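You operate a simulated robot arm through the tools that you are given. There is no shell and no other tool. Be economical: measure what you need, move in short steps, check, and stop when the job is done.

Carry out the task below with a simulated robot arm. There is one attempt and no reset: what you move stays moved.

JOB
Put the grey wellington with a red lining from the top of the freezer on the top of the boot bench.

Only the result counts: the job must be done as asked and must still hold three seconds after the hand-in. Knocking over, shifting, dropping, spilling or breaking anything else fails it.

ROBOT AND FRAMES
A 7-joint arm with a two-finger parallel gripper on a trunk, on a base that drives. Base frame: it is fixed to the floor where the robot stands at the start and does not move with it; the origin is under the middle of the robot, x ahead of it, y to its left, z up. Readings come in mm, degrees, newtons and seconds.
With the tool pointing down near the work surface it reaches from about 400 to 900 mm from the robot's upright axis, wherever it stands. Its first joint turns from -115.0 to 115.0 degrees. Places, roughly: top of the boot bench [400, -700, 900]. Payload 3.91 kg.
The TCP is the grasp point between the finger pads, 30 mm short of the fingertips. In the tool frame z runs along the fingers and y along their closing line. Largest opening 110 mm; finger width 20, thickness 10; the body of the gripper, 48 by 112 mm, starts 55 mm behind the TCP.
Orientation is that of the tool frame in the base frame, as a unit quaternion [x, y, z, w]. With the fingers straight down and closing along the base's y, the tool's x points along the base's -x, its y along +y and its z along -z.

CONTROLS
- The arm moves only by the tool drive_tool. Its arguments are lists of equal length, an entry for each row: "travel": the shift along the tool's x, y, z in mm, a list of three; "delta_rot": the turn, a rotation vector about the tool's x, y, z in degrees, a list of three; "jaw": the finger opening in mm, from 0 to 110. In form: {"travel": [[tx, ty, tz], ...], "delta_rot": [[wx, wy, wz], ...], "jaw": [jaw, ...]}. A call has 1 to 10 rows; each row is the pose to reach, as a shift and turn from the pose commanded when the call began, along the tool's axes at that moment. A row lasts 0.2 s, in which the tool goes at most 50 mm and 8.6 degrees; a call with a longer step from one row to the next is refused whole, and so is a gripper value outside its range. Where a pose cannot be reached the arm comes as near as it can. A force on the tool above 40 N (or 10 N above the force at the start of the call, whichever is more), or a blocked arm, ends the call early, and 0.2 s more pass. Each finger travels about 153 mm/s and halts on what it meets, pressing with about 27 N; the grip force reading is that of the motor and also rises with nothing between the fingers. The clock runs only during rows and for 0.2 s after the last one: add rows that repeat a pose to give the fingers time. It gives the time, the measured TCP pose, the force on the tool (base axes), the opening and the grip force at its end, in the units of the frame above (readings bear some noise).
- Cameras (640 x 400 px; columns grow to the right, rows downward): "scene" is now at [199.5, 147.2, 1549.5]; the picture's right is [-0.72, -0.70, 0.00], its down [-0.50, 0.52, -0.70] and it looks along [0.48, -0.50, -0.72] (base axes); focal length 250 px, centre (320, 200). "wrist" rides on the gripper at [-36, 0, -57] in the tool frame; the picture's right is [0.00, -1.00, 0.00], its down [0.97, 0.00, -0.24] and it looks along [0.24, 0.00, 0.97] (tool axes); focal length 218 px, centre (320, 200). There is no depth. A picture from a camera that has moved, and an enlarged one, comes with that camera's place and axes in the base frame and with its lens.
- get_image(camera): a new picture of that camera. No time passes.
- raise_lower(by): slides the trunk up (or, below 0, down) by that many mm; the arm and the scene camera ride with it, the base frame stays. It gives what a move gives, with no picture.
- steer(legs): drives the robot by 1 to 6 legs, each [ahead, left, turn to the left] in mm, mm and degrees, along the robot's own axes; the way and the turn of a leg run together, so that a leg with both is an arc; at most 1500 mm and 180 degrees a leg. The arm and the cameras ride along, it lands a little off, and it stops where it bumps. It gives what a move gives.
- head_to(pan, tilt): turns the head with the scene camera to pan (to the left, within 80 degrees either way) and tilt (down, from -29 to 69), counted from straight ahead of the robot. It gives what a move gives.
- close_up(camera, box): a new picture of the part [left, top, right, bottom] of that camera's present view, enlarged. No time passes.
- close_job(): hands the job in; it is judged then, once.

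Go step by step. Nothing tells you exact positions but the pictures and the camera data: compare them with the known pose of the tool, close in by small moves and look again before you grip or let go. The budget is 120 turns and 78 pictures, counting those below and the enlarged ones. Unless the task says otherwise, let go and move clear before handing in, and close with one line.

The tools are called after "Call:" as name(argument=value, ...) on one line, values as JSON. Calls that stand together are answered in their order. drive_tool: Moves the arm, as the interface text tells. Its arguments: {"type":"object","properties":{"travel":{"type":"array","items":{"type":"array","items":{"type":"number"}}},"delta_rot":{"type":"array","items":{"type":"array","items":{"type":"number"}}},"jaw":{"type":"array","items":{"type":"number"}}},"required":["travel","delta_rot","jaw"]} The other tools are called the same way: raise_lower (by) slides the trunk up or down; steer (legs) drives the base; head_to (pan, tilt) turns the head that bears the scene camera; get_image (camera) takes a picture; close_up (camera, box) takes an enlarged picture of a part of a camera's view; close_job () hands the job in.

At the start:

```text
time_s: 0.0
tcp_pos: [542.4, -121.0, 1284.4]
orientation: [0.0, 1.0, -0.001, 0.001]
force: [-0.3, -0.1, -0.1]
grip_width: 110.1
gripper_force: 0.1
trunk travel left (down, up): [-900.0, 90.0]
robot x, y, heading: [2.9, -0.5, -0.0]
head pan, tilt: [-45.9, 45.8]
```

scene: 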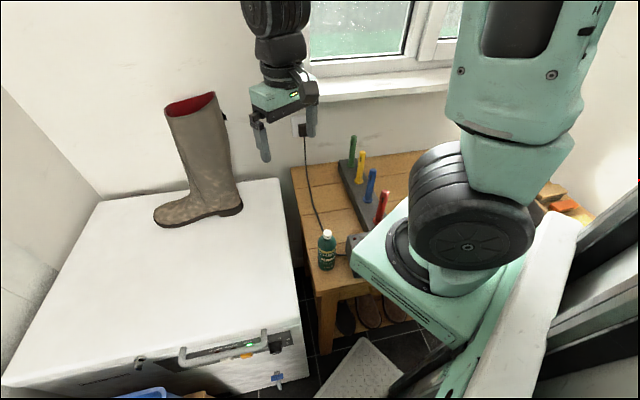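
wrist: 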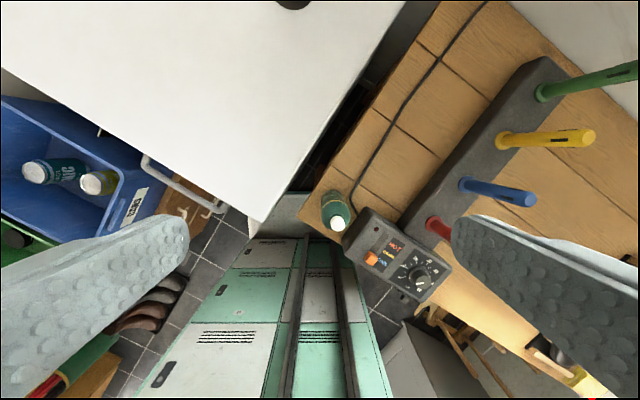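

I see the grey boot standing on the freezer ahead, and the bench with a bottle and peg rack to the right. First I'll look at both more closely.

Call:
close_up(camera="scene", box=[120, 70, 280, 250])

Call:
head_to(pan=-75, tilt=45)

Call:
get_image(camera="scene")

```text
2.22 times, centred on (200, 160) of scene
camera zoom: at [199.5, 147.2, 1549.5], right [-0.72, -0.7, 0.0], down [-0.5, 0.52, -0.7], along [0.48, -0.5, -0.72], focal length 556 px, centre (587, 289)
```

zoom: 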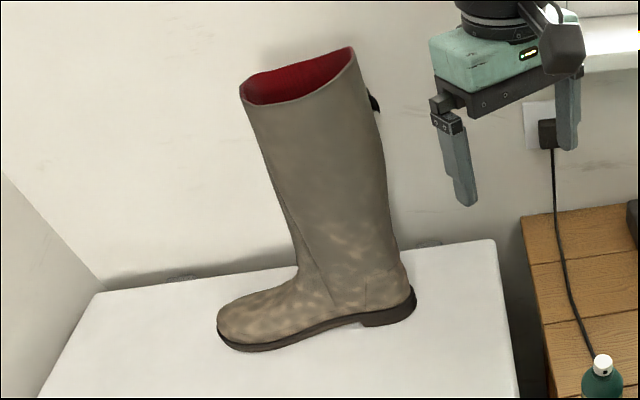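

```text
time_s: 0.9
tcp_pos: [542.8, -121.8, 1285.2]
orientation: [0.0, 1.0, -0.001, 0.001]
force: [0.7, -1.0, -0.9]
grip_width: 110.0
gripper_force: 0.0
trunk travel left (down, up): [-900.0, 90.0]
robot x, y, heading: [-0.3, -3.0, 0.0]
head pan, tilt: [-75.0, 45.0]
```

```text
74 pictures are left
camera scene: at [164.5, 126.6, 1550.7], right [-0.97, -0.26, 0.0], down [-0.18, 0.68, -0.71], along [0.18, -0.68, -0.71], focal length 250 px, centre (320, 200)
```

scene: 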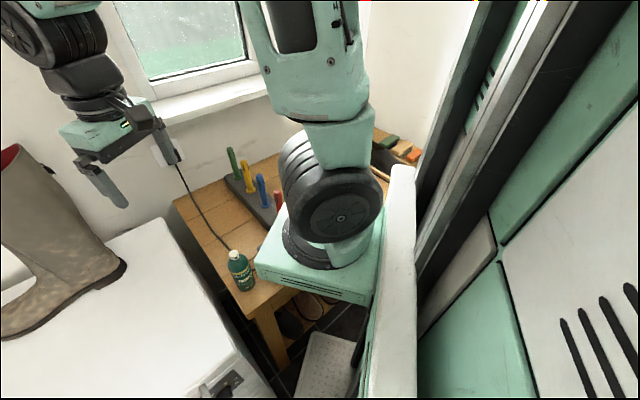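

The room stands turned against the base frame, and the arm hides most of the bench. I'll swing the arm high over the bench and look down with the wrist camera.

Call:
drive_tool(travel=[[10, -45, 0], [20, -90, 0], [30, -135, 0], [42, -180, 0], [54, -225, 0], [66, -270, 0], [78, -315, 0], [90, -350, 0], [95, -379, 0], [95, -379, 0]], delta_rot=[[0, 0, 0], [0, 0, 0], [0, 0, 0], [0, 0, 0], [0, 0, 0], [0, 0, 0], [0, 0, 0], [0, 0, 0], [0, 0, 0], [0, 0, 0]], jaw=[110, 110, 110, 110, 110, 110, 110, 110, 110, 110])

Call:
get_image(camera="wrist")

Call:
head_to(pan=-40, tilt=35)

Call:
get_image(camera="scene")

```text
time_s: 3.1
tcp_pos: [447.3, -500.1, 1283.4]
orientation: [0.001, 1.0, -0.001, 0.0]
force: [0.0, -0.5, 0.0]
grip_width: 110.1
gripper_force: 0.0
trunk travel left (down, up): [-900.0, 90.0]
robot x, y, heading: [-3.2, 0.8, -0.0]
head pan, tilt: [-75.0, 45.0]
```

```text
73 pictures are left
camera wrist: at [484.0, -499.3, 1342.0], right [0.0, -1.0, 0.0], down [-0.97, 0.0, 0.24], along [-0.24, 0.0, -0.97], focal length 218 px, centre (320, 200)
```

wrist: 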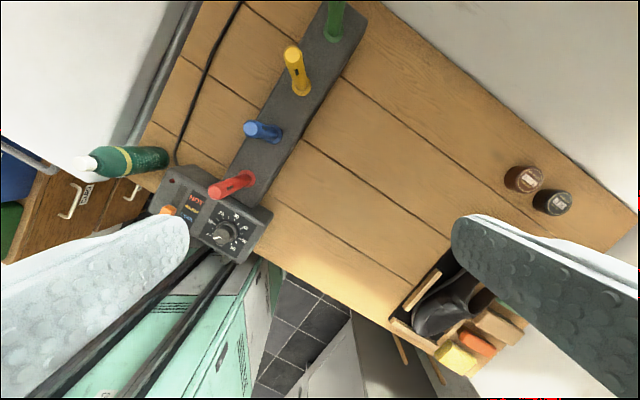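

```text
time_s: 4.2
tcp_pos: [448.9, -499.8, 1284.5]
orientation: [0.0, 1.0, -0.001, 0.001]
force: [0.0, 0.1, -0.3]
grip_width: 110.0
gripper_force: 0.1
trunk travel left (down, up): [-900.0, 90.0]
robot x, y, heading: [-1.0, 1.1, 0.1]
head pan, tilt: [-40.0, 35.0]
```

```text
72 pictures are left
camera scene: at [210.8, 148.4, 1565.5], right [-0.64, -0.77, 0.0], down [-0.44, 0.37, -0.82], along [0.63, -0.53, -0.57], focal length 250 px, centre (320, 200)
```

scene: 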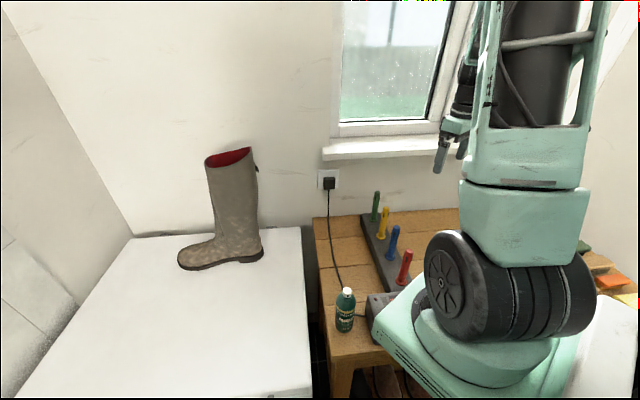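

The bench has a clear area between the peg board and the tins, around (370, -617). Next I'll raise the trunk and look down at the boot from above.

Call:
raise_lower(by=90)

Call:
drive_tool(travel=[[-10, 48, 0], [-20, 96, 0], [-30, 144, 0], [-45, 190, 0], [-65, 235, 0], [-90, 278, 0], [-120, 317, 0], [-150, 355, 0], [-180, 390, 0], [-210, 425, 0]], delta_rot=[[0, 0, 0], [0, 0, 0], [0, 0, 0], [0, 0, 0], [0, 0, 0], [0, 0, 0], [0, 0, 0], [0, 0, 0], [0, 0, 0], [0, 0, 0]], jaw=[110, 110, 110, 110, 110, 110, 110, 110, 110, 110])

Call:
drive_tool(travel=[[-20, 10, 0], [-50, 20, 0], [-80, 30, 0], [-100, 35, 0], [-100, 35, 0]], delta_rot=[[0, 0, 8], [0, 0, 16], [0, 0, 24], [0, 0, 32], [0, 0, 32]], jaw=[110, 110, 110, 110, 110])

Call:
get_image(camera="wrist")

Call:
get_image(camera="scene")

```text
time_s: 5.4
tcp_pos: [447.2, -498.9, 1374.1]
orientation: [0.0, 1.0, -0.002, 0.001]
force: [0.1, 0.1, 0.1]
grip_width: 110.2
gripper_force: 0.1
trunk travel left (down, up): [-990.0, 0.0]
robot x, y, heading: [2.6, -0.8, 0.1]
head pan, tilt: [-40.0, 35.0]
```

```text
time_s: 7.6
tcp_pos: [659.3, -74.8, 1374.7]
orientation: [0.001, 1.0, 0.0, 0.001]
force: [0.5, -0.1, 0.5]
grip_width: 110.0
gripper_force: 0.0
trunk travel left (down, up): [-990.0, 0.0]
robot x, y, heading: [0.7, 2.8, 0.1]
head pan, tilt: [-40.0, 35.0]
```

```text
time_s: 8.8
tcp_pos: [758.5, -40.4, 1373.0]
orientation: [0.277, 0.961, 0.0, 0.001]
force: [-0.1, 0.4, 0.1]
grip_width: 110.0
gripper_force: 0.0
trunk travel left (down, up): [-990.0, 0.0]
robot x, y, heading: [-1.3, 1.7, -0.2]
head pan, tilt: [-40.0, 35.0]
```

```text
71 pictures are left
camera wrist: at [789.4, -57.7, 1432.4], right [-0.53, -0.85, 0.0], down [-0.82, 0.52, 0.24], along [-0.2, 0.13, -0.97], focal length 218 px, centre (320, 200)
```

wrist: 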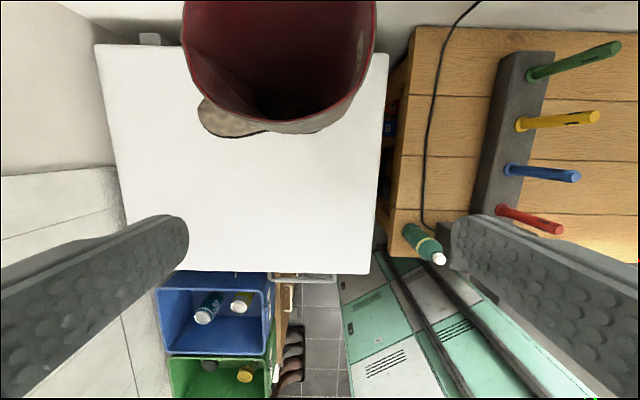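

```text
70 pictures are left
camera scene: at [211.1, 148.6, 1655.4], right [-0.64, -0.77, 0.0], down [-0.44, 0.37, -0.82], along [0.63, -0.53, -0.57], focal length 250 px, centre (320, 200)
```

scene: 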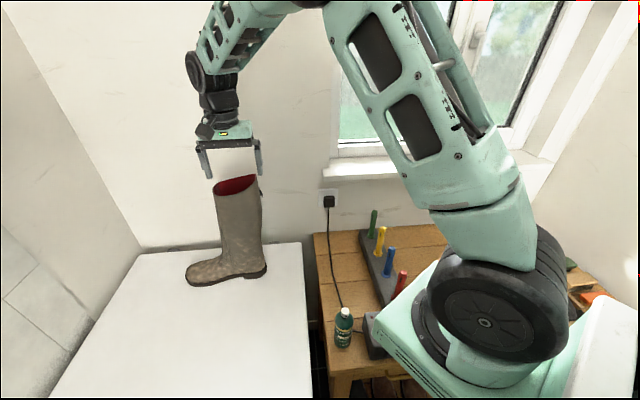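

The boot is hollow; its rim runs from about (821, -115, 1293) at the heel side to (908, -21, 1258) at the toe side. I'll pinch the toe-side wall, which sits above the centre of mass. First I'll move above it and check reach.

Call:
drive_tool(travel=[[-35, 30, 0], [-70, 60, 0], [-109, 92, 0], [-109, 96, 0], [-109, 96, 0]], delta_rot=[[0, 0, 0], [0, 0, 0], [0, 0, 0], [0, 0, 0], [0, 0, 0]], jaw=[100, 90, 80, 80, 80])

Call:
get_image(camera="wrist")

Call:
close_up(camera="scene", box=[140, 60, 320, 300])

```text
refused: row 3 steps farther than a row can; nothing moved
```

```text
69 pictures are left
camera wrist: at [789.4, -57.7, 1432.4], right [-0.53, -0.85, 0.0], down [-0.82, 0.52, 0.24], along [-0.2, 0.13, -0.97], focal length 218 px, centre (320, 200)
```

wrist: 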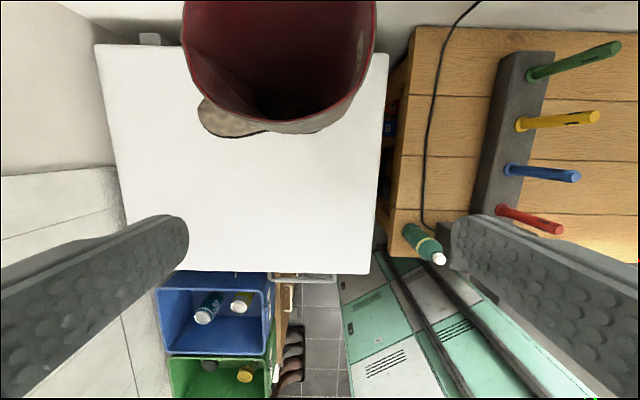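

```text
1.67 times, centred on (230, 180) of scene
camera zoom: at [211.1, 148.6, 1655.4], right [-0.64, -0.77, 0.0], down [-0.44, 0.37, -0.82], along [0.63, -0.53, -0.57], focal length 417 px, centre (470, 233)
```

zoom: 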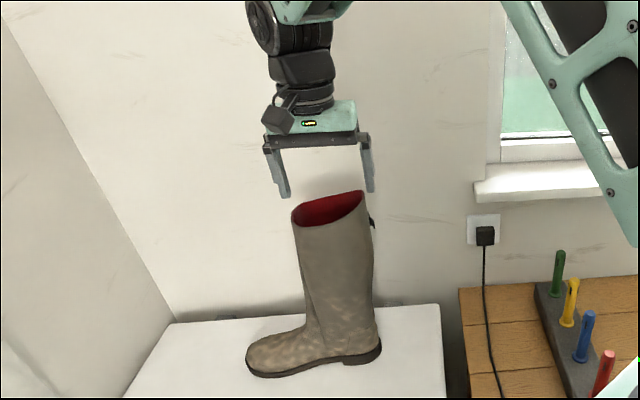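

The step was too long, so I'll redo the move in smaller rows.

Call:
drive_tool(travel=[[-30, 26, 0], [-60, 52, 0], [-90, 78, 0], [-109, 96, 0], [-109, 96, 0]], delta_rot=[[0, 0, 0], [0, 0, 0], [0, 0, 0], [0, 0, 0], [0, 0, 0]], jaw=[100, 90, 80, 80, 80])

Call:
get_image(camera="wrist")

Call:
close_up(camera="scene", box=[140, 60, 320, 300])

```text
time_s: 10.0
tcp_pos: [902.4, -15.7, 1374.1]
orientation: [0.276, 0.961, -0.002, -0.001]
force: [0.8, 0.0, -1.0]
grip_width: 79.9
gripper_force: 0.0
trunk travel left (down, up): [-990.0, 0.0]
robot x, y, heading: [1.1, -2.2, 0.2]
head pan, tilt: [-40.0, 35.0]
```

```text
67 pictures are left
camera wrist: at [933.2, -33.6, 1432.4], right [-0.53, -0.85, 0.0], down [-0.82, 0.52, 0.24], along [-0.2, 0.13, -0.97], focal length 218 px, centre (320, 200)
```

wrist: 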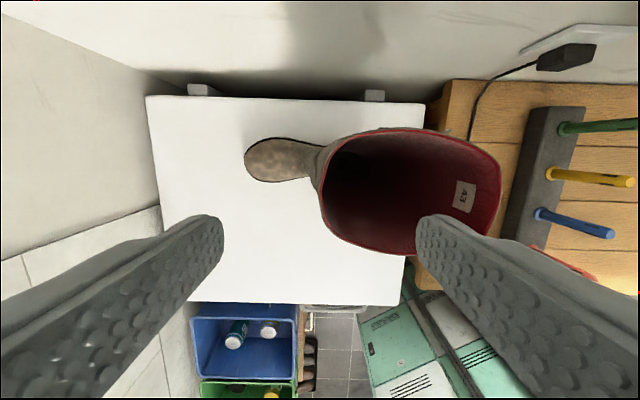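

```text
1.67 times, centred on (230, 180) of scene
camera zoom: at [211.3, 148.6, 1655.4], right [-0.64, -0.77, 0.0], down [-0.44, 0.37, -0.82], along [0.63, -0.53, -0.57], focal length 417 px, centre (470, 233)
```

zoom: 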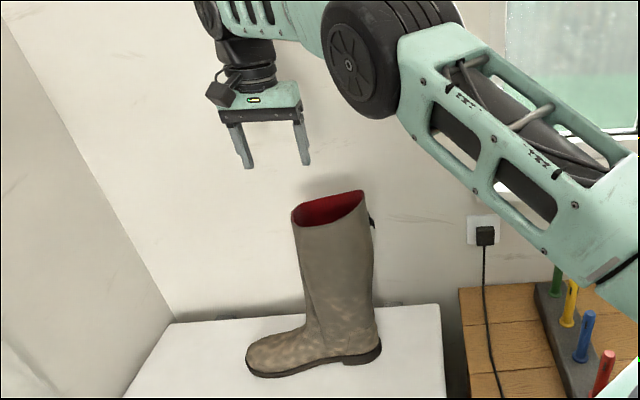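

Reach is fine and the rim measurements agree: toe-side rim at (907, -18), z about 1258. I'll come down over that wall with a slight tilt to match the shaft, with one finger inside and one outside.

Call:
drive_tool(travel=[[0, 0, 30], [0, 1, 60], [0, 2, 85], [0, 3, 100], [0, 3, 100]], delta_rot=[[-3, 0, 0], [-6, 0, 0], [-7, 0, 0], [-7, 0, 0], [-7, 0, 0]], jaw=[80, 80, 80, 80, 80])

Call:
get_image(camera="wrist")

Call:
close_up(camera="scene", box=[140, 80, 320, 300])

```text
time_s: 11.2
tcp_pos: [903.8, -15.1, 1273.3]
orientation: [0.275, 0.96, 0.059, 0.018]
force: [0.0, 0.8, 0.8]
grip_width: 80.1
gripper_force: 0.1
trunk travel left (down, up): [-990.0, 0.0]
robot x, y, heading: [-1.8, -3.4, 0.0]
head pan, tilt: [-40.0, 35.0]
```

```text
65 pictures are left
camera wrist: at [931.2, -39.1, 1330.7], right [-0.53, -0.84, -0.12], down [-0.84, 0.49, 0.24], along [-0.14, 0.23, -0.96], focal length 218 px, centre (320, 200)
```

wrist: 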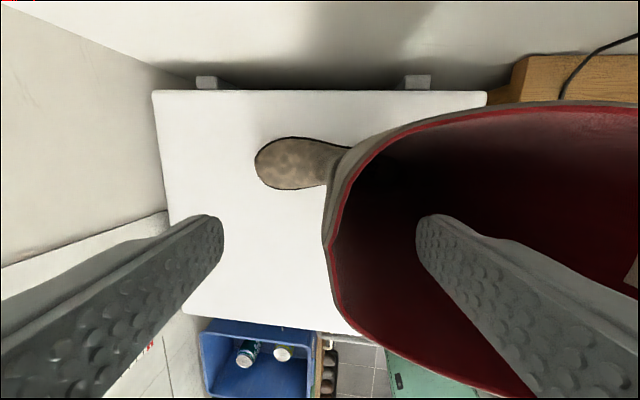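

```text
1.82 times, centred on (230, 190) of scene
camera zoom: at [211.0, 148.5, 1655.5], right [-0.64, -0.77, 0.0], down [-0.44, 0.37, -0.82], along [0.63, -0.53, -0.57], focal length 455 px, centre (484, 218)
```

zoom: 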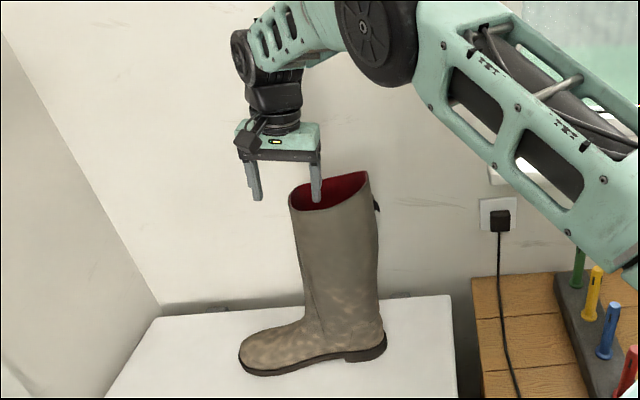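

The wall is centred between the fingers. I'll go down a further 28 mm and close slowly.

Call:
drive_tool(travel=[[0, 0, 14], [0, 0, 28], [0, 0, 28]], delta_rot=[[0, 0, 0], [0, 0, 0], [0, 0, 0]], jaw=[80, 80, 80])

Call:
get_image(camera="wrist")

```text
time_s: 12.0
tcp_pos: [905.2, -12.2, 1245.3]
orientation: [0.275, 0.96, 0.059, 0.018]
force: [-0.4, -0.1, -0.3]
grip_width: 80.0
gripper_force: 0.1
trunk travel left (down, up): [-990.0, 0.0]
robot x, y, heading: [2.9, -0.6, 0.2]
head pan, tilt: [-40.0, 35.0]
```

```text
63 pictures are left
camera wrist: at [932.3, -35.5, 1302.9], right [-0.53, -0.84, -0.12], down [-0.84, 0.49, 0.24], along [-0.14, 0.23, -0.96], focal length 218 px, centre (320, 200)
```

wrist: 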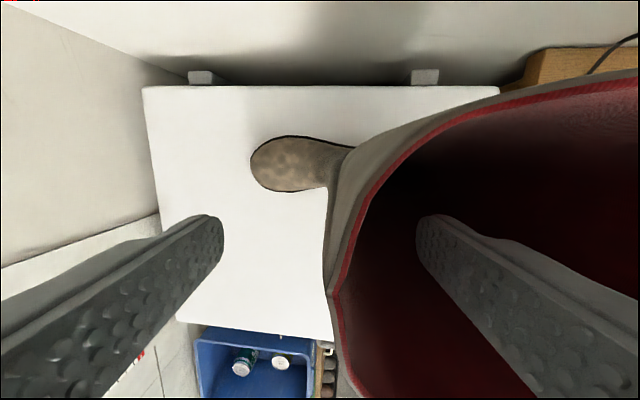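

Call:
drive_tool(travel=[[0, -3, 0], [0, -3, 0], [0, -3, 0], [0, -3, 0], [0, -3, 0], [0, -3, 0]], delta_rot=[[0, 0, 0], [0, 0, 0], [0, 0, 0], [0, 0, 0], [0, 0, 0], [0, 0, 0]], jaw=[50, 25, 10, 0, 0, 0])

Call:
get_image(camera="wrist")

Call:
close_up(camera="scene", box=[140, 80, 320, 300])

```text
time_s: 13.4
tcp_pos: [902.8, -13.9, 1244.2]
orientation: [0.275, 0.959, 0.058, 0.018]
force: [-0.8, -2.4, -0.1]
grip_width: 10.0
gripper_force: 27.1
trunk travel left (down, up): [-990.0, 0.0]
robot x, y, heading: [1.9, -0.4, -0.1]
head pan, tilt: [-40.0, 35.0]
```

```text
62 pictures are left
camera wrist: at [930.7, -38.0, 1302.4], right [-0.53, -0.84, -0.12], down [-0.84, 0.49, 0.24], along [-0.14, 0.23, -0.96], focal length 218 px, centre (320, 200)
```

wrist: 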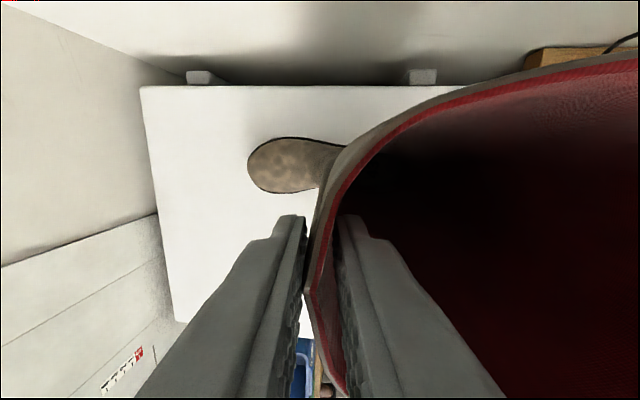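

```text
1.82 times, centred on (230, 190) of scene
camera zoom: at [211.1, 148.4, 1655.4], right [-0.64, -0.77, 0.0], down [-0.44, 0.37, -0.82], along [0.63, -0.53, -0.57], focal length 455 px, centre (484, 218)
```

zoom: 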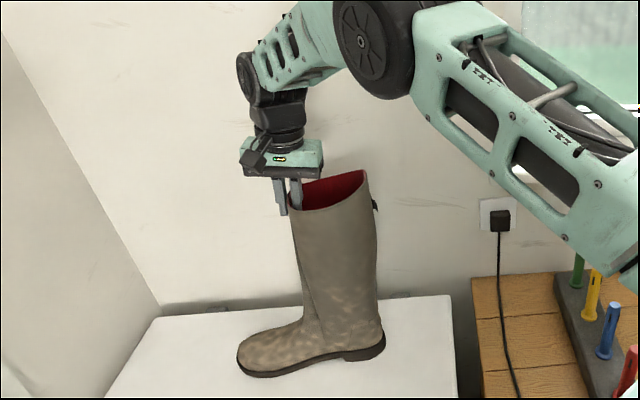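

I have the wall gripped, 10 mm thick. I'll lift a little and check.

Call:
drive_tool(travel=[[0, 1.2, -10], [0, 3, -25], [0, 4.9, -40], [0, 7.3, -60], [0, 7.3, -60]], delta_rot=[[0, 0, 0], [0, 0, 0], [0, 0, 0], [0, 0, 0], [0, 0, 0]], jaw=[0, 0, 0, 0, 0])

Call:
get_image(camera="wrist")

Call:
close_up(camera="scene", box=[140, 60, 320, 300])

```text
time_s: 14.6
tcp_pos: [904.0, -13.8, 1305.2]
orientation: [0.275, 0.959, 0.057, 0.017]
force: [0.1, -0.6, -8.7]
grip_width: 9.3
gripper_force: 26.7
trunk travel left (down, up): [-990.0, 0.0]
robot x, y, heading: [2.1, 0.1, -0.1]
head pan, tilt: [-40.0, 35.0]
```

```text
60 pictures are left
camera wrist: at [930.5, -38.0, 1363.0], right [-0.53, -0.84, -0.12], down [-0.84, 0.49, 0.24], along [-0.14, 0.23, -0.96], focal length 218 px, centre (320, 200)
```

wrist: 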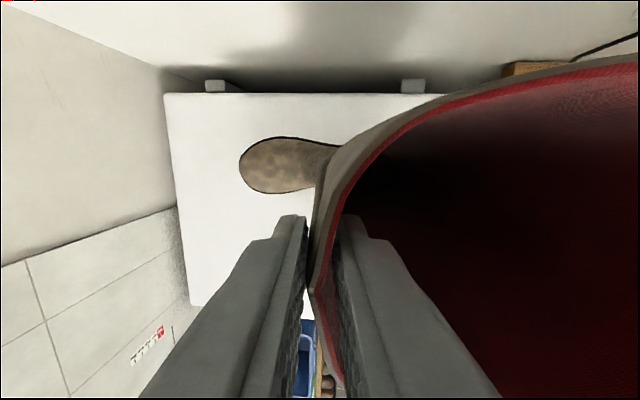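

```text
1.67 times, centred on (230, 180) of scene
camera zoom: at [211.3, 148.6, 1655.4], right [-0.64, -0.77, 0.0], down [-0.44, 0.37, -0.82], along [0.63, -0.53, -0.57], focal length 417 px, centre (470, 233)
```

zoom: 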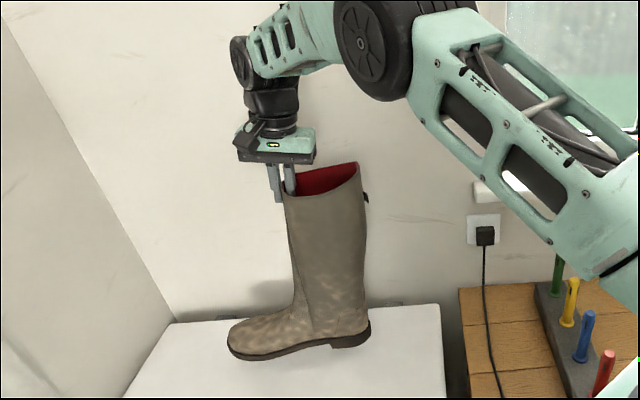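

The boot is off the freezer and hanging upright, weighing about 0.9 kg. I'll raise it high enough to clear the pegs (tops near z 1065) and pull it away from the wall.

Call:
drive_tool(travel=[[0, 2.4, -20], [5, 4.9, -40], [20, 7.3, -60], [40, 9.8, -80], [60, 12.2, -100], [80, 14.7, -120], [100, 17.1, -140], [120, 19.6, -160], [131, 22.6, -184], [131, 22.6, -184]], delta_rot=[[0, 0, 0], [0, 0, 0], [0, 0, 0], [0, 0, 0], [0, 0, 0], [0, 0, 0], [0, 0, 0], [0, 0, 0], [0, 0, 0], [0, 0, 0]], jaw=[0, 0, 0, 0, 0, 0, 0, 0, 0, 0])

Call:
get_image(camera="scene")

```text
time_s: 16.8
tcp_pos: [793.5, 55.5, 1491.9]
orientation: [0.275, 0.959, 0.058, 0.017]
force: [-1.1, 0.3, -9.3]
grip_width: 9.3
gripper_force: 27.1
trunk travel left (down, up): [-990.0, 0.0]
robot x, y, heading: [-1.6, -0.5, 0.0]
head pan, tilt: [-40.0, 35.0]
```

```text
58 pictures are left
camera scene: at [211.1, 148.7, 1655.4], right [-0.64, -0.77, 0.0], down [-0.44, 0.37, -0.82], along [0.63, -0.53, -0.57], focal length 250 px, centre (320, 200)
```

scene: 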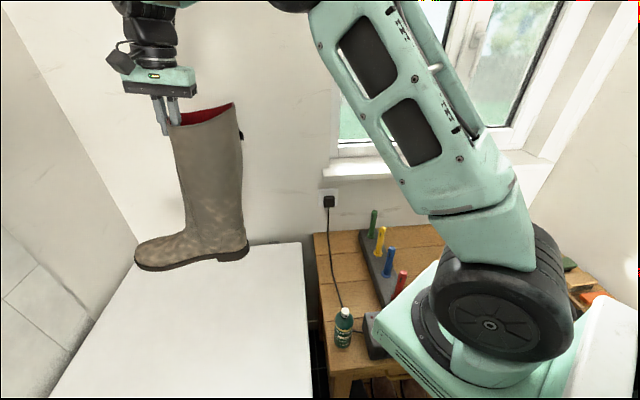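

I'm high and clear of the wall. Now I'll move sideways along the bench direction in stages.

Call:
drive_tool(travel=[[0, -20, -2.4], [0, -59, -7.3], [0, -99, -12.2], [0, -139, -17.1], [0, -179, -22], [0, -218, -26.8], [0, -258, -31.7], [0, -298, -36.6], [0, -337, -41.5], [0, -337, -41.5]], delta_rot=[[0, 0, 0], [0, 0, 0], [0, 0, 0], [0, 0, 0], [0, 0, 0], [0, 0, 0], [0, 0, 0], [0, 0, 0], [0, 0, 0], [0, 0, 0]], jaw=[0, 0, 0, 0, 0, 0, 0, 0, 0, 0])

Call:
get_image(camera="scene")

Call:
get_image(camera="wrist")

```text
time_s: 19.0
tcp_pos: [611.6, -231.3, 1490.6]
orientation: [0.275, 0.959, 0.058, 0.018]
force: [-0.9, -0.4, -9.8]
grip_width: 9.2
gripper_force: 26.9
trunk travel left (down, up): [-990.0, 0.0]
robot x, y, heading: [1.3, -1.2, 0.3]
head pan, tilt: [-40.0, 35.0]
```

```text
57 pictures are left
camera scene: at [211.0, 148.3, 1655.5], right [-0.64, -0.77, 0.0], down [-0.44, 0.37, -0.82], along [0.63, -0.53, -0.57], focal length 250 px, centre (320, 200)
```

scene: 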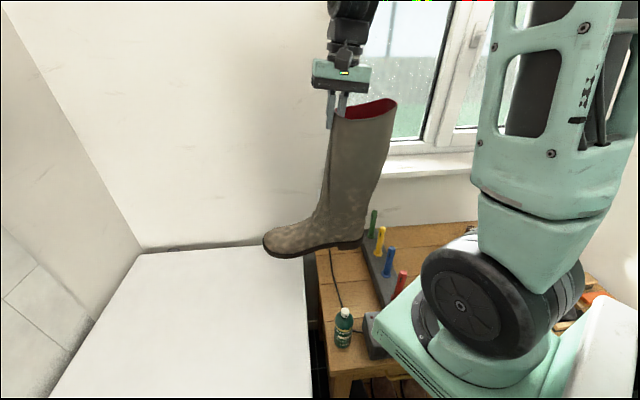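

```text
56 pictures are left
camera wrist: at [638.0, -254.8, 1548.4], right [-0.53, -0.84, -0.12], down [-0.84, 0.49, 0.24], along [-0.14, 0.23, -0.96], focal length 218 px, centre (320, 200)
```

wrist: 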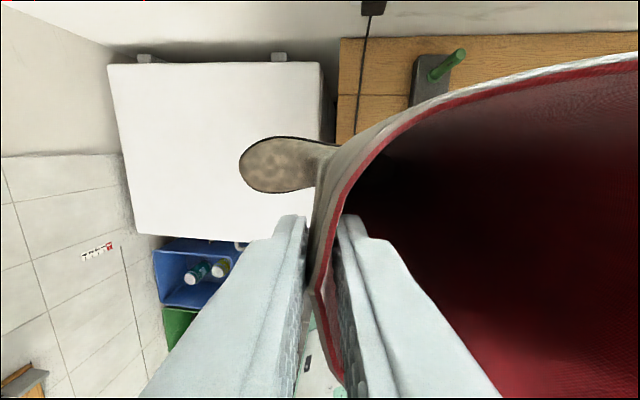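

The boot's underside is at about z 1085–1110, only a modest margin over the pegs. I'll add 30 mm of height and carry on.

Call:
drive_tool(travel=[[0, 3.7, -30], [0, -16, -32], [0, -55, -37], [0, -95, -42], [0, -135, -47], [0, -175, -52], [0, -214, -57], [0, -254, -61.7], [0, -294, -66.6], [0, -294, -66.6]], delta_rot=[[0, 0, 0], [0, 0, 0], [0, 0, 0], [0, 0, 0], [0, 0, 0], [0, 0, 0], [0, 0, 0], [0, 0, 0], [0, 0, 0], [0, 0, 0]], jaw=[0, 0, 0, 0, 0, 0, 0, 0, 0, 0])

Call:
get_image(camera="scene")

```text
time_s: 21.2
tcp_pos: [454.2, -488.1, 1521.9]
orientation: [0.275, 0.96, 0.058, 0.017]
force: [-1.0, -0.2, -9.6]
grip_width: 8.9
gripper_force: 27.4
trunk travel left (down, up): [-990.0, 0.0]
robot x, y, heading: [2.4, -0.1, 0.3]
head pan, tilt: [-40.0, 35.0]
```

```text
55 pictures are left
camera scene: at [211.1, 147.9, 1655.5], right [-0.64, -0.77, 0.0], down [-0.44, 0.37, -0.82], along [0.63, -0.53, -0.57], focal length 250 px, centre (320, 200)
```

scene: 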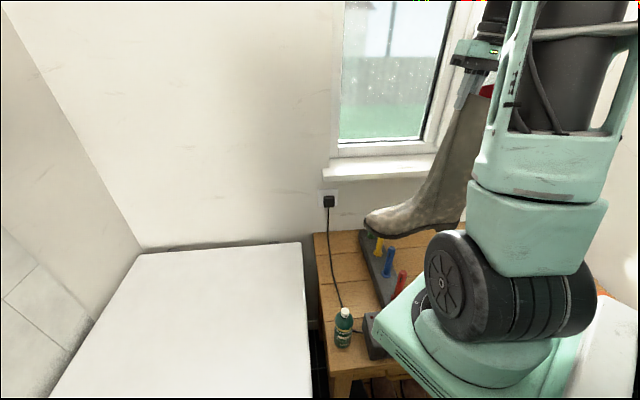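

Call:
drive_tool(travel=[[0, -20, -2.4], [0, -59, -7.3], [0, -99, -12.2], [0, -139, -17.1], [0, -179, -22], [0, -203, -25], [0, -203, -25]], delta_rot=[[0, 0, 0], [0, 0, 0], [0, 0, 0], [0, 0, 0], [0, 0, 0], [0, 0, 0], [0, 0, 0]], jaw=[0, 0, 0, 0, 0, 0, 0])

Call:
head_to(pan=-65, tilt=38)

Call:
get_image(camera="scene")

Call:
get_image(camera="wrist")

```text
time_s: 22.8
tcp_pos: [342.6, -660.5, 1520.6]
orientation: [0.275, 0.959, 0.059, 0.017]
force: [-1.1, -0.7, -9.3]
grip_width: 9.1
gripper_force: 26.8
trunk travel left (down, up): [-990.0, 0.0]
robot x, y, heading: [-0.7, 2.2, -0.0]
head pan, tilt: [-40.0, 35.0]
```

```text
time_s: 23.7
tcp_pos: [343.9, -660.0, 1521.5]
orientation: [0.275, 0.96, 0.059, 0.017]
force: [-0.1, 0.2, -8.7]
grip_width: 9.1
gripper_force: 27.0
trunk travel left (down, up): [-990.0, 0.0]
robot x, y, heading: [-2.1, -2.4, -0.1]
head pan, tilt: [-65.0, 38.0]
```

```text
54 pictures are left
camera scene: at [180.1, 126.5, 1650.9], right [-0.91, -0.42, 0.0], down [-0.26, 0.56, -0.79], along [0.33, -0.71, -0.62], focal length 250 px, centre (320, 200)
```

scene: 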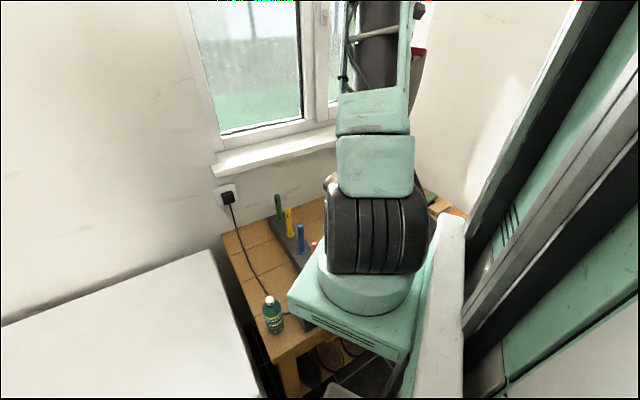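

```text
53 pictures are left
camera wrist: at [370.8, -683.9, 1579.2], right [-0.53, -0.84, -0.12], down [-0.84, 0.49, 0.24], along [-0.14, 0.23, -0.96], focal length 218 px, centre (320, 200)
```

wrist: 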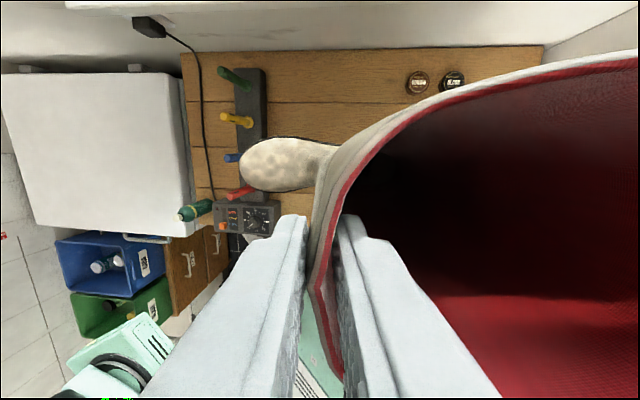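

The boot is over the bench, but its toe is a bit close to the peg board (about 15 mm in plan). I'll shift 45 mm away from the board and 30 mm toward the wall, then lower part way and look again.

Call:
drive_tool(travel=[[-15, -22, -2.7], [-31, -44.7, -5.5], [-31, -47.1, 14.3], [-31, -50.8, 44.1], [-31, -54.5, 73.9], [-31, -58.1, 103.7], [-31, -61.8, 133.5], [-31, -65.4, 163.3], [-31, -69.1, 193], [-31, -69.1, 193]], delta_rot=[[0, 0, 0], [0, 0, 0], [0, 0, 0], [0, 0, 0], [0, 0, 0], [0, 0, 0], [0, 0, 0], [0, 0, 0], [0, 0, 0], [0, 0, 0]], jaw=[0, 0, 0, 0, 0, 0, 0, 0, 0, 0])

Call:
get_image(camera="wrist")

Call:
get_image(camera="scene")

```text
time_s: 25.9
tcp_pos: [347.9, -714.5, 1322.1]
orientation: [0.275, 0.96, 0.059, 0.017]
force: [0.0, -0.7, -9.9]
grip_width: 9.0
gripper_force: 27.2
trunk travel left (down, up): [-990.0, 0.0]
robot x, y, heading: [0.5, 4.6, 0.0]
head pan, tilt: [-65.0, 38.0]
```

```text
52 pictures are left
camera wrist: at [374.5, -739.6, 1379.5], right [-0.53, -0.84, -0.12], down [-0.84, 0.49, 0.24], along [-0.14, 0.23, -0.96], focal length 218 px, centre (320, 200)
```

wrist: 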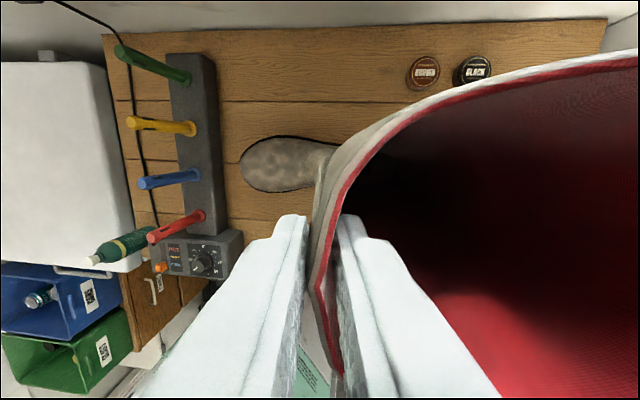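

```text
51 pictures are left
camera scene: at [180.1, 126.2, 1650.9], right [-0.91, -0.42, 0.0], down [-0.26, 0.56, -0.79], along [0.33, -0.71, -0.62], focal length 250 px, centre (320, 200)
```

scene: 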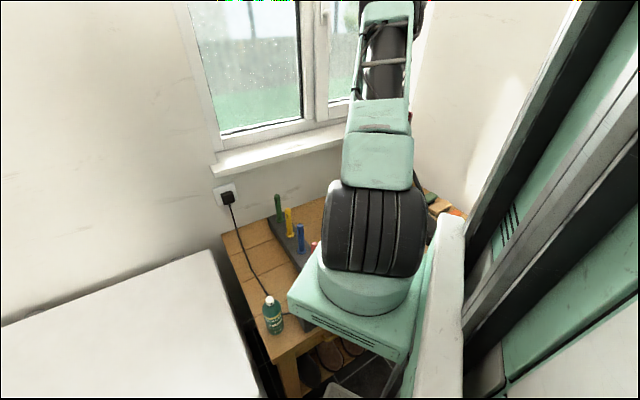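

The toe has room from the board and the tins are clear behind. I'll fine-shift 20 mm back from the basket side and 15 mm toward the wall, then go down to about 30 mm above the expected surface.

Call:
drive_tool(travel=[[-8, 10, 1.2], [-15, 19.9, 2.4], [-15, 17.5, 22.3], [-15, 16.2, 32.2], [-15, 16.2, 32.2]], delta_rot=[[0, 0, 0], [0, 0, 0], [0, 0, 0], [0, 0, 0], [0, 0, 0]], jaw=[0, 0, 0, 0, 0])

Call:
get_image(camera="wrist")

Call:
head_to(pan=-80, tilt=30)

Call:
get_image(camera="scene")

```text
time_s: 27.1
tcp_pos: [371.3, -704.8, 1291.7]
orientation: [0.275, 0.959, 0.059, 0.018]
force: [-1.4, 0.1, -10.0]
grip_width: 8.9
gripper_force: 26.1
trunk travel left (down, up): [-990.0, 0.0]
robot x, y, heading: [-0.8, -0.5, 0.2]
head pan, tilt: [-65.0, 38.0]
```

```text
50 pictures are left
camera wrist: at [398.4, -729.5, 1349.3], right [-0.53, -0.84, -0.12], down [-0.84, 0.49, 0.24], along [-0.14, 0.23, -0.96], focal length 218 px, centre (320, 200)
```

wrist: 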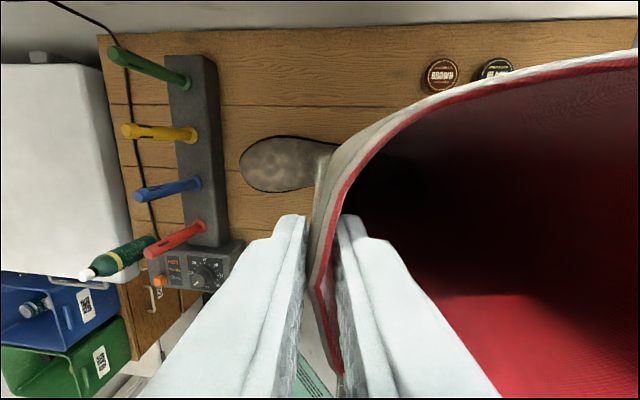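

```text
time_s: 27.9
tcp_pos: [370.4, -705.2, 1292.5]
orientation: [0.275, 0.959, 0.059, 0.018]
force: [0.7, -0.4, -9.0]
grip_width: 9.4
gripper_force: 26.6
trunk travel left (down, up): [-990.0, 0.0]
robot x, y, heading: [-2.3, -1.9, 0.1]
head pan, tilt: [-80.0, 30.0]
```

```text
49 pictures are left
camera scene: at [159.4, 115.6, 1663.2], right [-0.98, -0.17, 0.0], down [-0.09, 0.49, -0.87], along [0.15, -0.85, -0.5], focal length 250 px, centre (320, 200)
```

scene: 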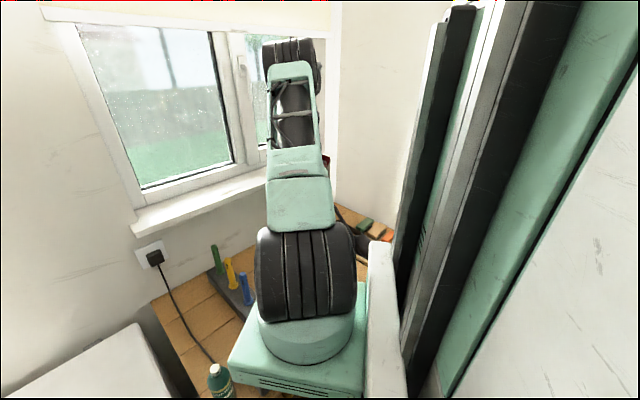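

Call:
close_up(camera="scene", box=[300, 140, 420, 260])

```text
3.33 times, centred on (360, 200) of scene
camera zoom: at [159.4, 115.6, 1663.2], right [-0.98, -0.17, 0.0], down [-0.09, 0.49, -0.87], along [0.15, -0.85, -0.5], focal length 834 px, centre (187, 200)
```

zoom: 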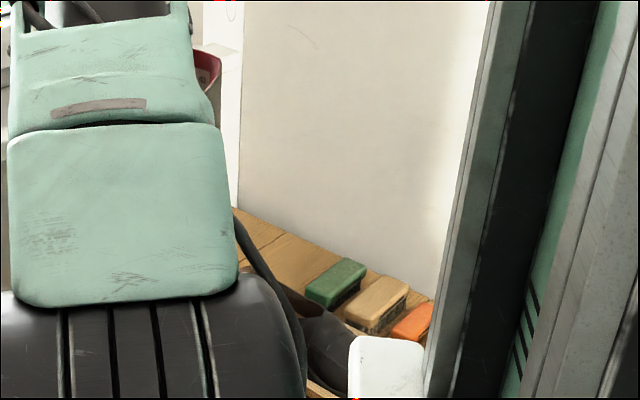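

The basket and brushes lie at a≥530 along the bench, clear of the boot's heel. I'll lower in small steps, watching for contact.

Call:
drive_tool(travel=[[0, -0.6, 5], [0, -1.2, 10], [0, -1.2, 10]], delta_rot=[[0, 0, 0], [0, 0, 0], [0, 0, 0]], jaw=[0, 0, 0])

Call:
drive_tool(travel=[[0, -0.6, 5], [0, -1.2, 10], [0, -1.2, 10]], delta_rot=[[0, 0, 0], [0, 0, 0], [0, 0, 0]], jaw=[0, 0, 0])

Call:
drive_tool(travel=[[0, -0.6, 5], [0, -0.6, 5]], delta_rot=[[0, 0, 0], [0, 0, 0]], jaw=[0, 0])

Call:
get_image(camera="wrist")

```text
time_s: 28.7
tcp_pos: [371.9, -703.5, 1283.3]
orientation: [0.275, 0.959, 0.058, 0.017]
force: [0.4, -0.5, -9.5]
grip_width: 9.1
gripper_force: 27.0
trunk travel left (down, up): [-990.0, 0.0]
robot x, y, heading: [3.5, -1.6, -0.1]
head pan, tilt: [-80.0, 30.0]
```

```text
time_s: 29.5
tcp_pos: [371.2, -704.5, 1271.6]
orientation: [0.275, 0.959, 0.058, 0.017]
force: [-0.4, -0.8, -10.2]
grip_width: 9.0
gripper_force: 26.6
trunk travel left (down, up): [-990.0, 0.0]
robot x, y, heading: [-0.2, -0.5, -0.0]
head pan, tilt: [-80.0, 30.0]
```

```text
time_s: 30.1
tcp_pos: [372.0, -704.5, 1265.7]
orientation: [0.275, 0.96, 0.058, 0.017]
force: [-0.5, -0.6, -10.2]
grip_width: 8.9
gripper_force: 26.7
trunk travel left (down, up): [-990.0, 0.0]
robot x, y, heading: [0.6, 0.8, 0.1]
head pan, tilt: [-80.0, 30.0]
```

```text
47 pictures are left
camera wrist: at [398.5, -729.4, 1324.4], right [-0.53, -0.84, -0.12], down [-0.84, 0.49, 0.24], along [-0.14, 0.23, -0.96], focal length 218 px, centre (320, 200)
```

wrist: 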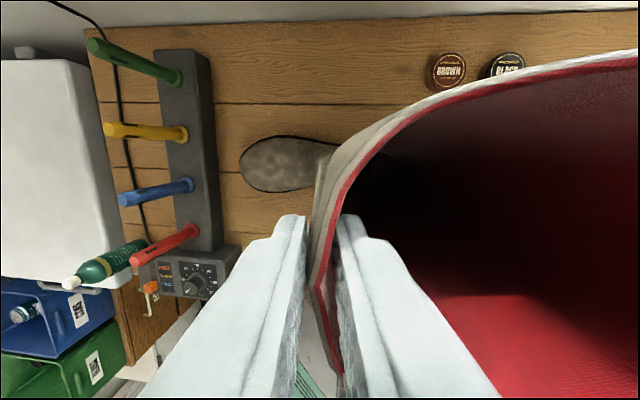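

No contact yet; I'll keep going down in small steps.

Call:
drive_tool(travel=[[0, -0.6, 5], [0, -0.6, 5]], delta_rot=[[0, 0, 0], [0, 0, 0]], jaw=[0, 0])

Call:
drive_tool(travel=[[0, -0.6, 5], [0, -0.6, 5]], delta_rot=[[0, 0, 0], [0, 0, 0]], jaw=[0, 0])

Call:
drive_tool(travel=[[0, -0.6, 5], [0, -0.6, 5]], delta_rot=[[0, 0, 0], [0, 0, 0]], jaw=[0, 0])

Call:
drive_tool(travel=[[0, -0.6, 5], [0, -0.6, 5]], delta_rot=[[0, 0, 0], [0, 0, 0]], jaw=[0, 0])

Call:
get_image(camera="wrist")

```text
time_s: 30.7
tcp_pos: [371.2, -705.6, 1261.6]
orientation: [0.275, 0.959, 0.058, 0.017]
force: [-0.7, 0.8, -9.5]
grip_width: 8.8
gripper_force: 26.9
trunk travel left (down, up): [-990.0, 0.0]
robot x, y, heading: [-0.2, 2.2, -0.0]
head pan, tilt: [-80.0, 30.0]
```

```text
time_s: 31.3
tcp_pos: [370.3, -704.9, 1257.4]
orientation: [0.275, 0.96, 0.058, 0.017]
force: [0.7, 0.4, -9.5]
grip_width: 8.9
gripper_force: 27.0
trunk travel left (down, up): [-990.0, 0.0]
robot x, y, heading: [-2.6, -2.0, -0.1]
head pan, tilt: [-80.0, 30.0]
```

```text
time_s: 31.9
tcp_pos: [370.5, -704.8, 1251.7]
orientation: [0.275, 0.96, 0.059, 0.018]
force: [-0.2, 0.5, -9.0]
grip_width: 9.1
gripper_force: 27.1
trunk travel left (down, up): [-990.0, 0.0]
robot x, y, heading: [-1.9, -1.5, -0.3]
head pan, tilt: [-80.0, 30.0]
```

```text
time_s: 32.5
tcp_pos: [370.8, -706.6, 1247.1]
orientation: [0.275, 0.96, 0.059, 0.017]
force: [-0.4, 0.1, -8.8]
grip_width: 9.0
gripper_force: 27.2
trunk travel left (down, up): [-990.0, 0.0]
robot x, y, heading: [2.7, 2.6, 0.0]
head pan, tilt: [-80.0, 30.0]
```

```text
46 pictures are left
camera wrist: at [398.3, -729.6, 1303.7], right [-0.53, -0.84, -0.12], down [-0.84, 0.49, 0.24], along [-0.14, 0.23, -0.96], focal length 218 px, centre (320, 200)
```

wrist: 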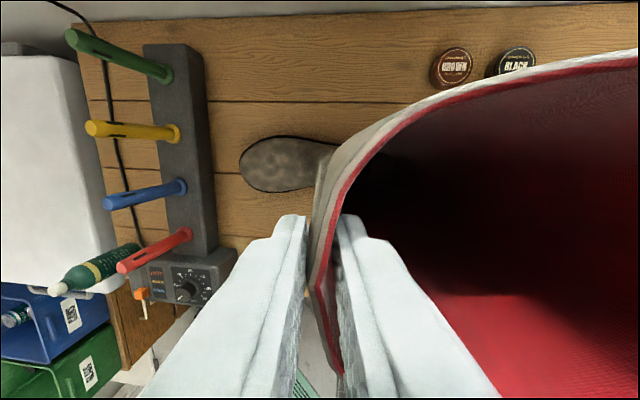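

Still hanging freely, so the bench is lower than I assumed. I'll continue down.

Call:
drive_tool(travel=[[0, -0.6, 5], [0, -0.6, 5]], delta_rot=[[0, 0, 0], [0, 0, 0]], jaw=[0, 0])

Call:
drive_tool(travel=[[0, -0.6, 5], [0, -0.6, 5]], delta_rot=[[0, 0, 0], [0, 0, 0]], jaw=[0, 0])

Call:
drive_tool(travel=[[0, -0.6, 5], [0, -0.6, 5]], delta_rot=[[0, 0, 0], [0, 0, 0]], jaw=[0, 0])

Call:
drive_tool(travel=[[0, -0.6, 5], [0, -0.6, 5]], delta_rot=[[0, 0, 0], [0, 0, 0]], jaw=[0, 0])

Call:
get_image(camera="wrist")

```text
time_s: 33.1
tcp_pos: [370.9, -705.2, 1243.6]
orientation: [0.276, 0.959, 0.058, 0.019]
force: [1.4, 3.7, 7.0]
grip_width: 8.9
gripper_force: 26.7
trunk travel left (down, up): [-990.0, 0.0]
robot x, y, heading: [-0.6, 2.1, 0.0]
head pan, tilt: [-80.0, 30.0]
```

```text
time_s: 33.7
tcp_pos: [374.5, -706.2, 1241.7]
orientation: [0.274, 0.96, 0.055, 0.022]
force: [0.6, 5.8, 14.6]
grip_width: 8.9
gripper_force: 27.1
trunk travel left (down, up): [-990.0, 0.0]
robot x, y, heading: [-0.3, -2.2, 0.1]
head pan, tilt: [-80.0, 30.0]
stopped in row 2: the force on the tool passed its limit (the readings are from after the stop); the commanded pose is now the measured one
```

```text
time_s: 34.1
tcp_pos: [376.6, -706.7, 1242.5]
orientation: [0.273, 0.96, 0.053, 0.025]
force: [2.6, 5.6, 13.6]
grip_width: 9.3
gripper_force: 27.0
trunk travel left (down, up): [-990.0, 0.0]
robot x, y, heading: [1.2, 2.4, -0.0]
head pan, tilt: [-80.0, 30.0]
stopped in row 2: the force on the tool passed its limit (the readings are from after the stop); the commanded pose is now the measured one
```

```text
time_s: 34.6
tcp_pos: [378.2, -707.6, 1241.4]
orientation: [0.272, 0.961, 0.051, 0.028]
force: [2.1, 6.2, 14.7]
grip_width: 9.5
gripper_force: 27.1
trunk travel left (down, up): [-990.0, 0.0]
robot x, y, heading: [-0.8, 1.9, -0.1]
head pan, tilt: [-80.0, 30.0]
stopped in row 2: the force on the tool passed its limit (the readings are from after the stop); the commanded pose is now the measured one
```

```text
45 pictures are left
camera wrist: at [405.4, -730.4, 1299.8], right [-0.52, -0.85, -0.11], down [-0.84, 0.49, 0.21], along [-0.13, 0.21, -0.97], focal length 218 px, centre (320, 200)
```

wrist: 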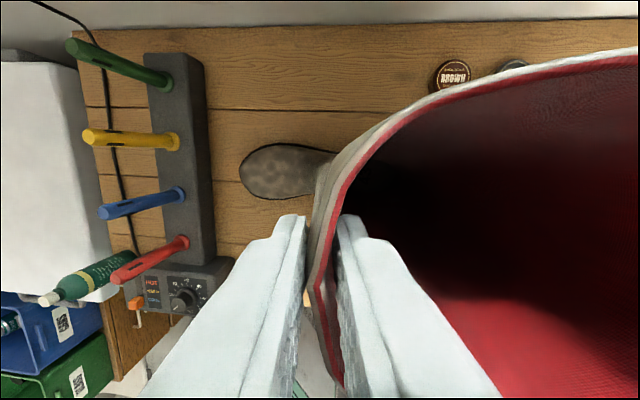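

Contact is at TCP z of about 1245, with the boot flat on the bench. I'll ease up 2 mm to unload, then open.

Call:
drive_tool(travel=[[0, 0.2, -2], [0, 0.2, -2]], delta_rot=[[0, 0, 0], [0, 0, 0]], jaw=[0, 0])

Call:
get_image(camera="wrist")

```text
time_s: 35.2
tcp_pos: [378.6, -709.3, 1241.5]
orientation: [0.272, 0.961, 0.053, 0.027]
force: [3.1, 3.8, 8.3]
grip_width: 9.2
gripper_force: 26.8
trunk travel left (down, up): [-990.0, 0.0]
robot x, y, heading: [-0.2, -1.8, 0.1]
head pan, tilt: [-80.0, 30.0]
```

```text
44 pictures are left
camera wrist: at [404.8, -731.4, 1300.0], right [-0.52, -0.85, -0.11], down [-0.84, 0.49, 0.22], along [-0.13, 0.21, -0.97], focal length 218 px, centre (320, 200)
```

wrist: 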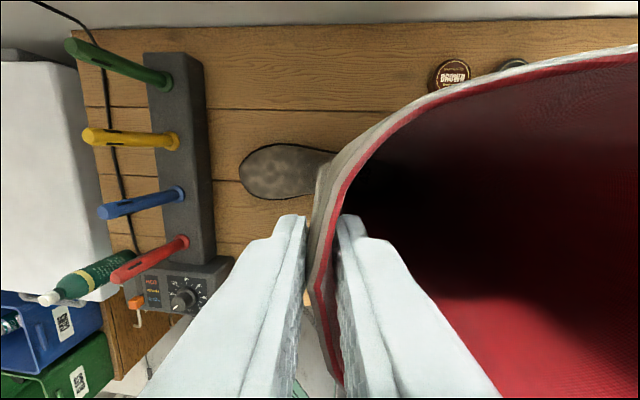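

Call:
drive_tool(travel=[[0, 0.2, -2], [0, 0.2, -2], [0, 0.2, -2], [0, 0.2, -2], [0, 0.2, -2], [0, 0.2, -2]], delta_rot=[[0, 0, 0], [0, 0, 0], [0, 0, 0], [0, 0, 0], [0, 0, 0], [0, 0, 0]], jaw=[0, 12, 20, 40, 60, 60])

Call:
get_image(camera="wrist")

```text
time_s: 36.6
tcp_pos: [378.2, -708.0, 1244.5]
orientation: [0.273, 0.96, 0.052, 0.027]
force: [0.0, -0.2, -0.4]
grip_width: 60.0
gripper_force: 0.0
trunk travel left (down, up): [-990.0, 0.0]
robot x, y, heading: [0.6, -1.0, -0.1]
head pan, tilt: [-80.0, 30.0]
```

```text
43 pictures are left
camera wrist: at [404.6, -731.6, 1301.7], right [-0.52, -0.85, -0.11], down [-0.84, 0.49, 0.22], along [-0.13, 0.21, -0.97], focal length 218 px, centre (320, 200)
```

wrist: 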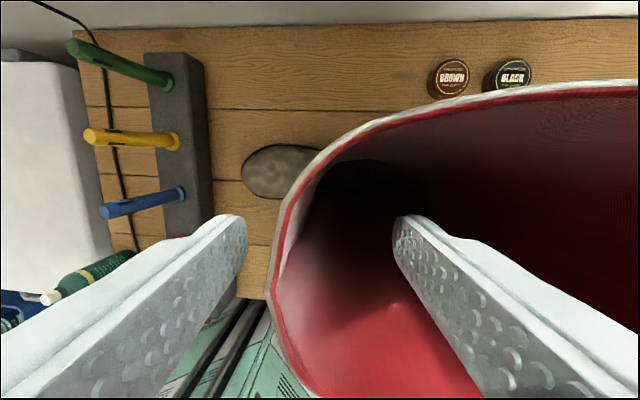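

The boot settled about 10 mm toe-ward on release. I'll recentre the fingers on the wall, check it is stable, then withdraw upward.

Call:
drive_tool(travel=[[0, 10, 0], [0, 10, 0]], delta_rot=[[0, 0, 0], [0, 0, 0]], jaw=[75, 75])

Call:
get_image(camera="wrist")

```text
time_s: 37.2
tcp_pos: [383.5, -701.8, 1244.3]
orientation: [0.272, 0.961, 0.052, 0.026]
force: [-0.6, 0.4, 0.3]
grip_width: 74.9
gripper_force: 0.0
trunk travel left (down, up): [-990.0, 0.0]
robot x, y, heading: [-0.8, 1.1, -0.1]
head pan, tilt: [-80.0, 30.0]
```

```text
42 pictures are left
camera wrist: at [410.1, -723.6, 1302.8], right [-0.52, -0.85, -0.11], down [-0.84, 0.49, 0.22], along [-0.13, 0.21, -0.97], focal length 218 px, centre (320, 200)
```

wrist: 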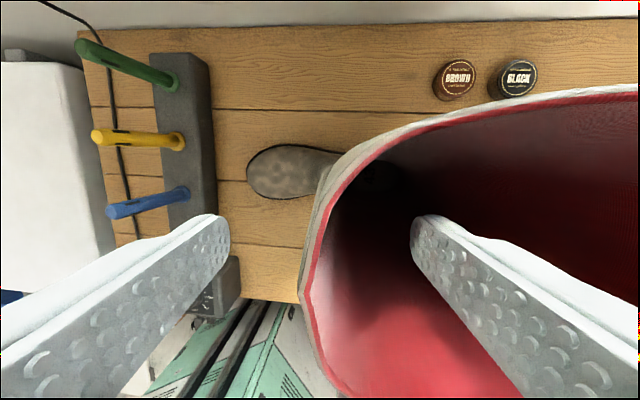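

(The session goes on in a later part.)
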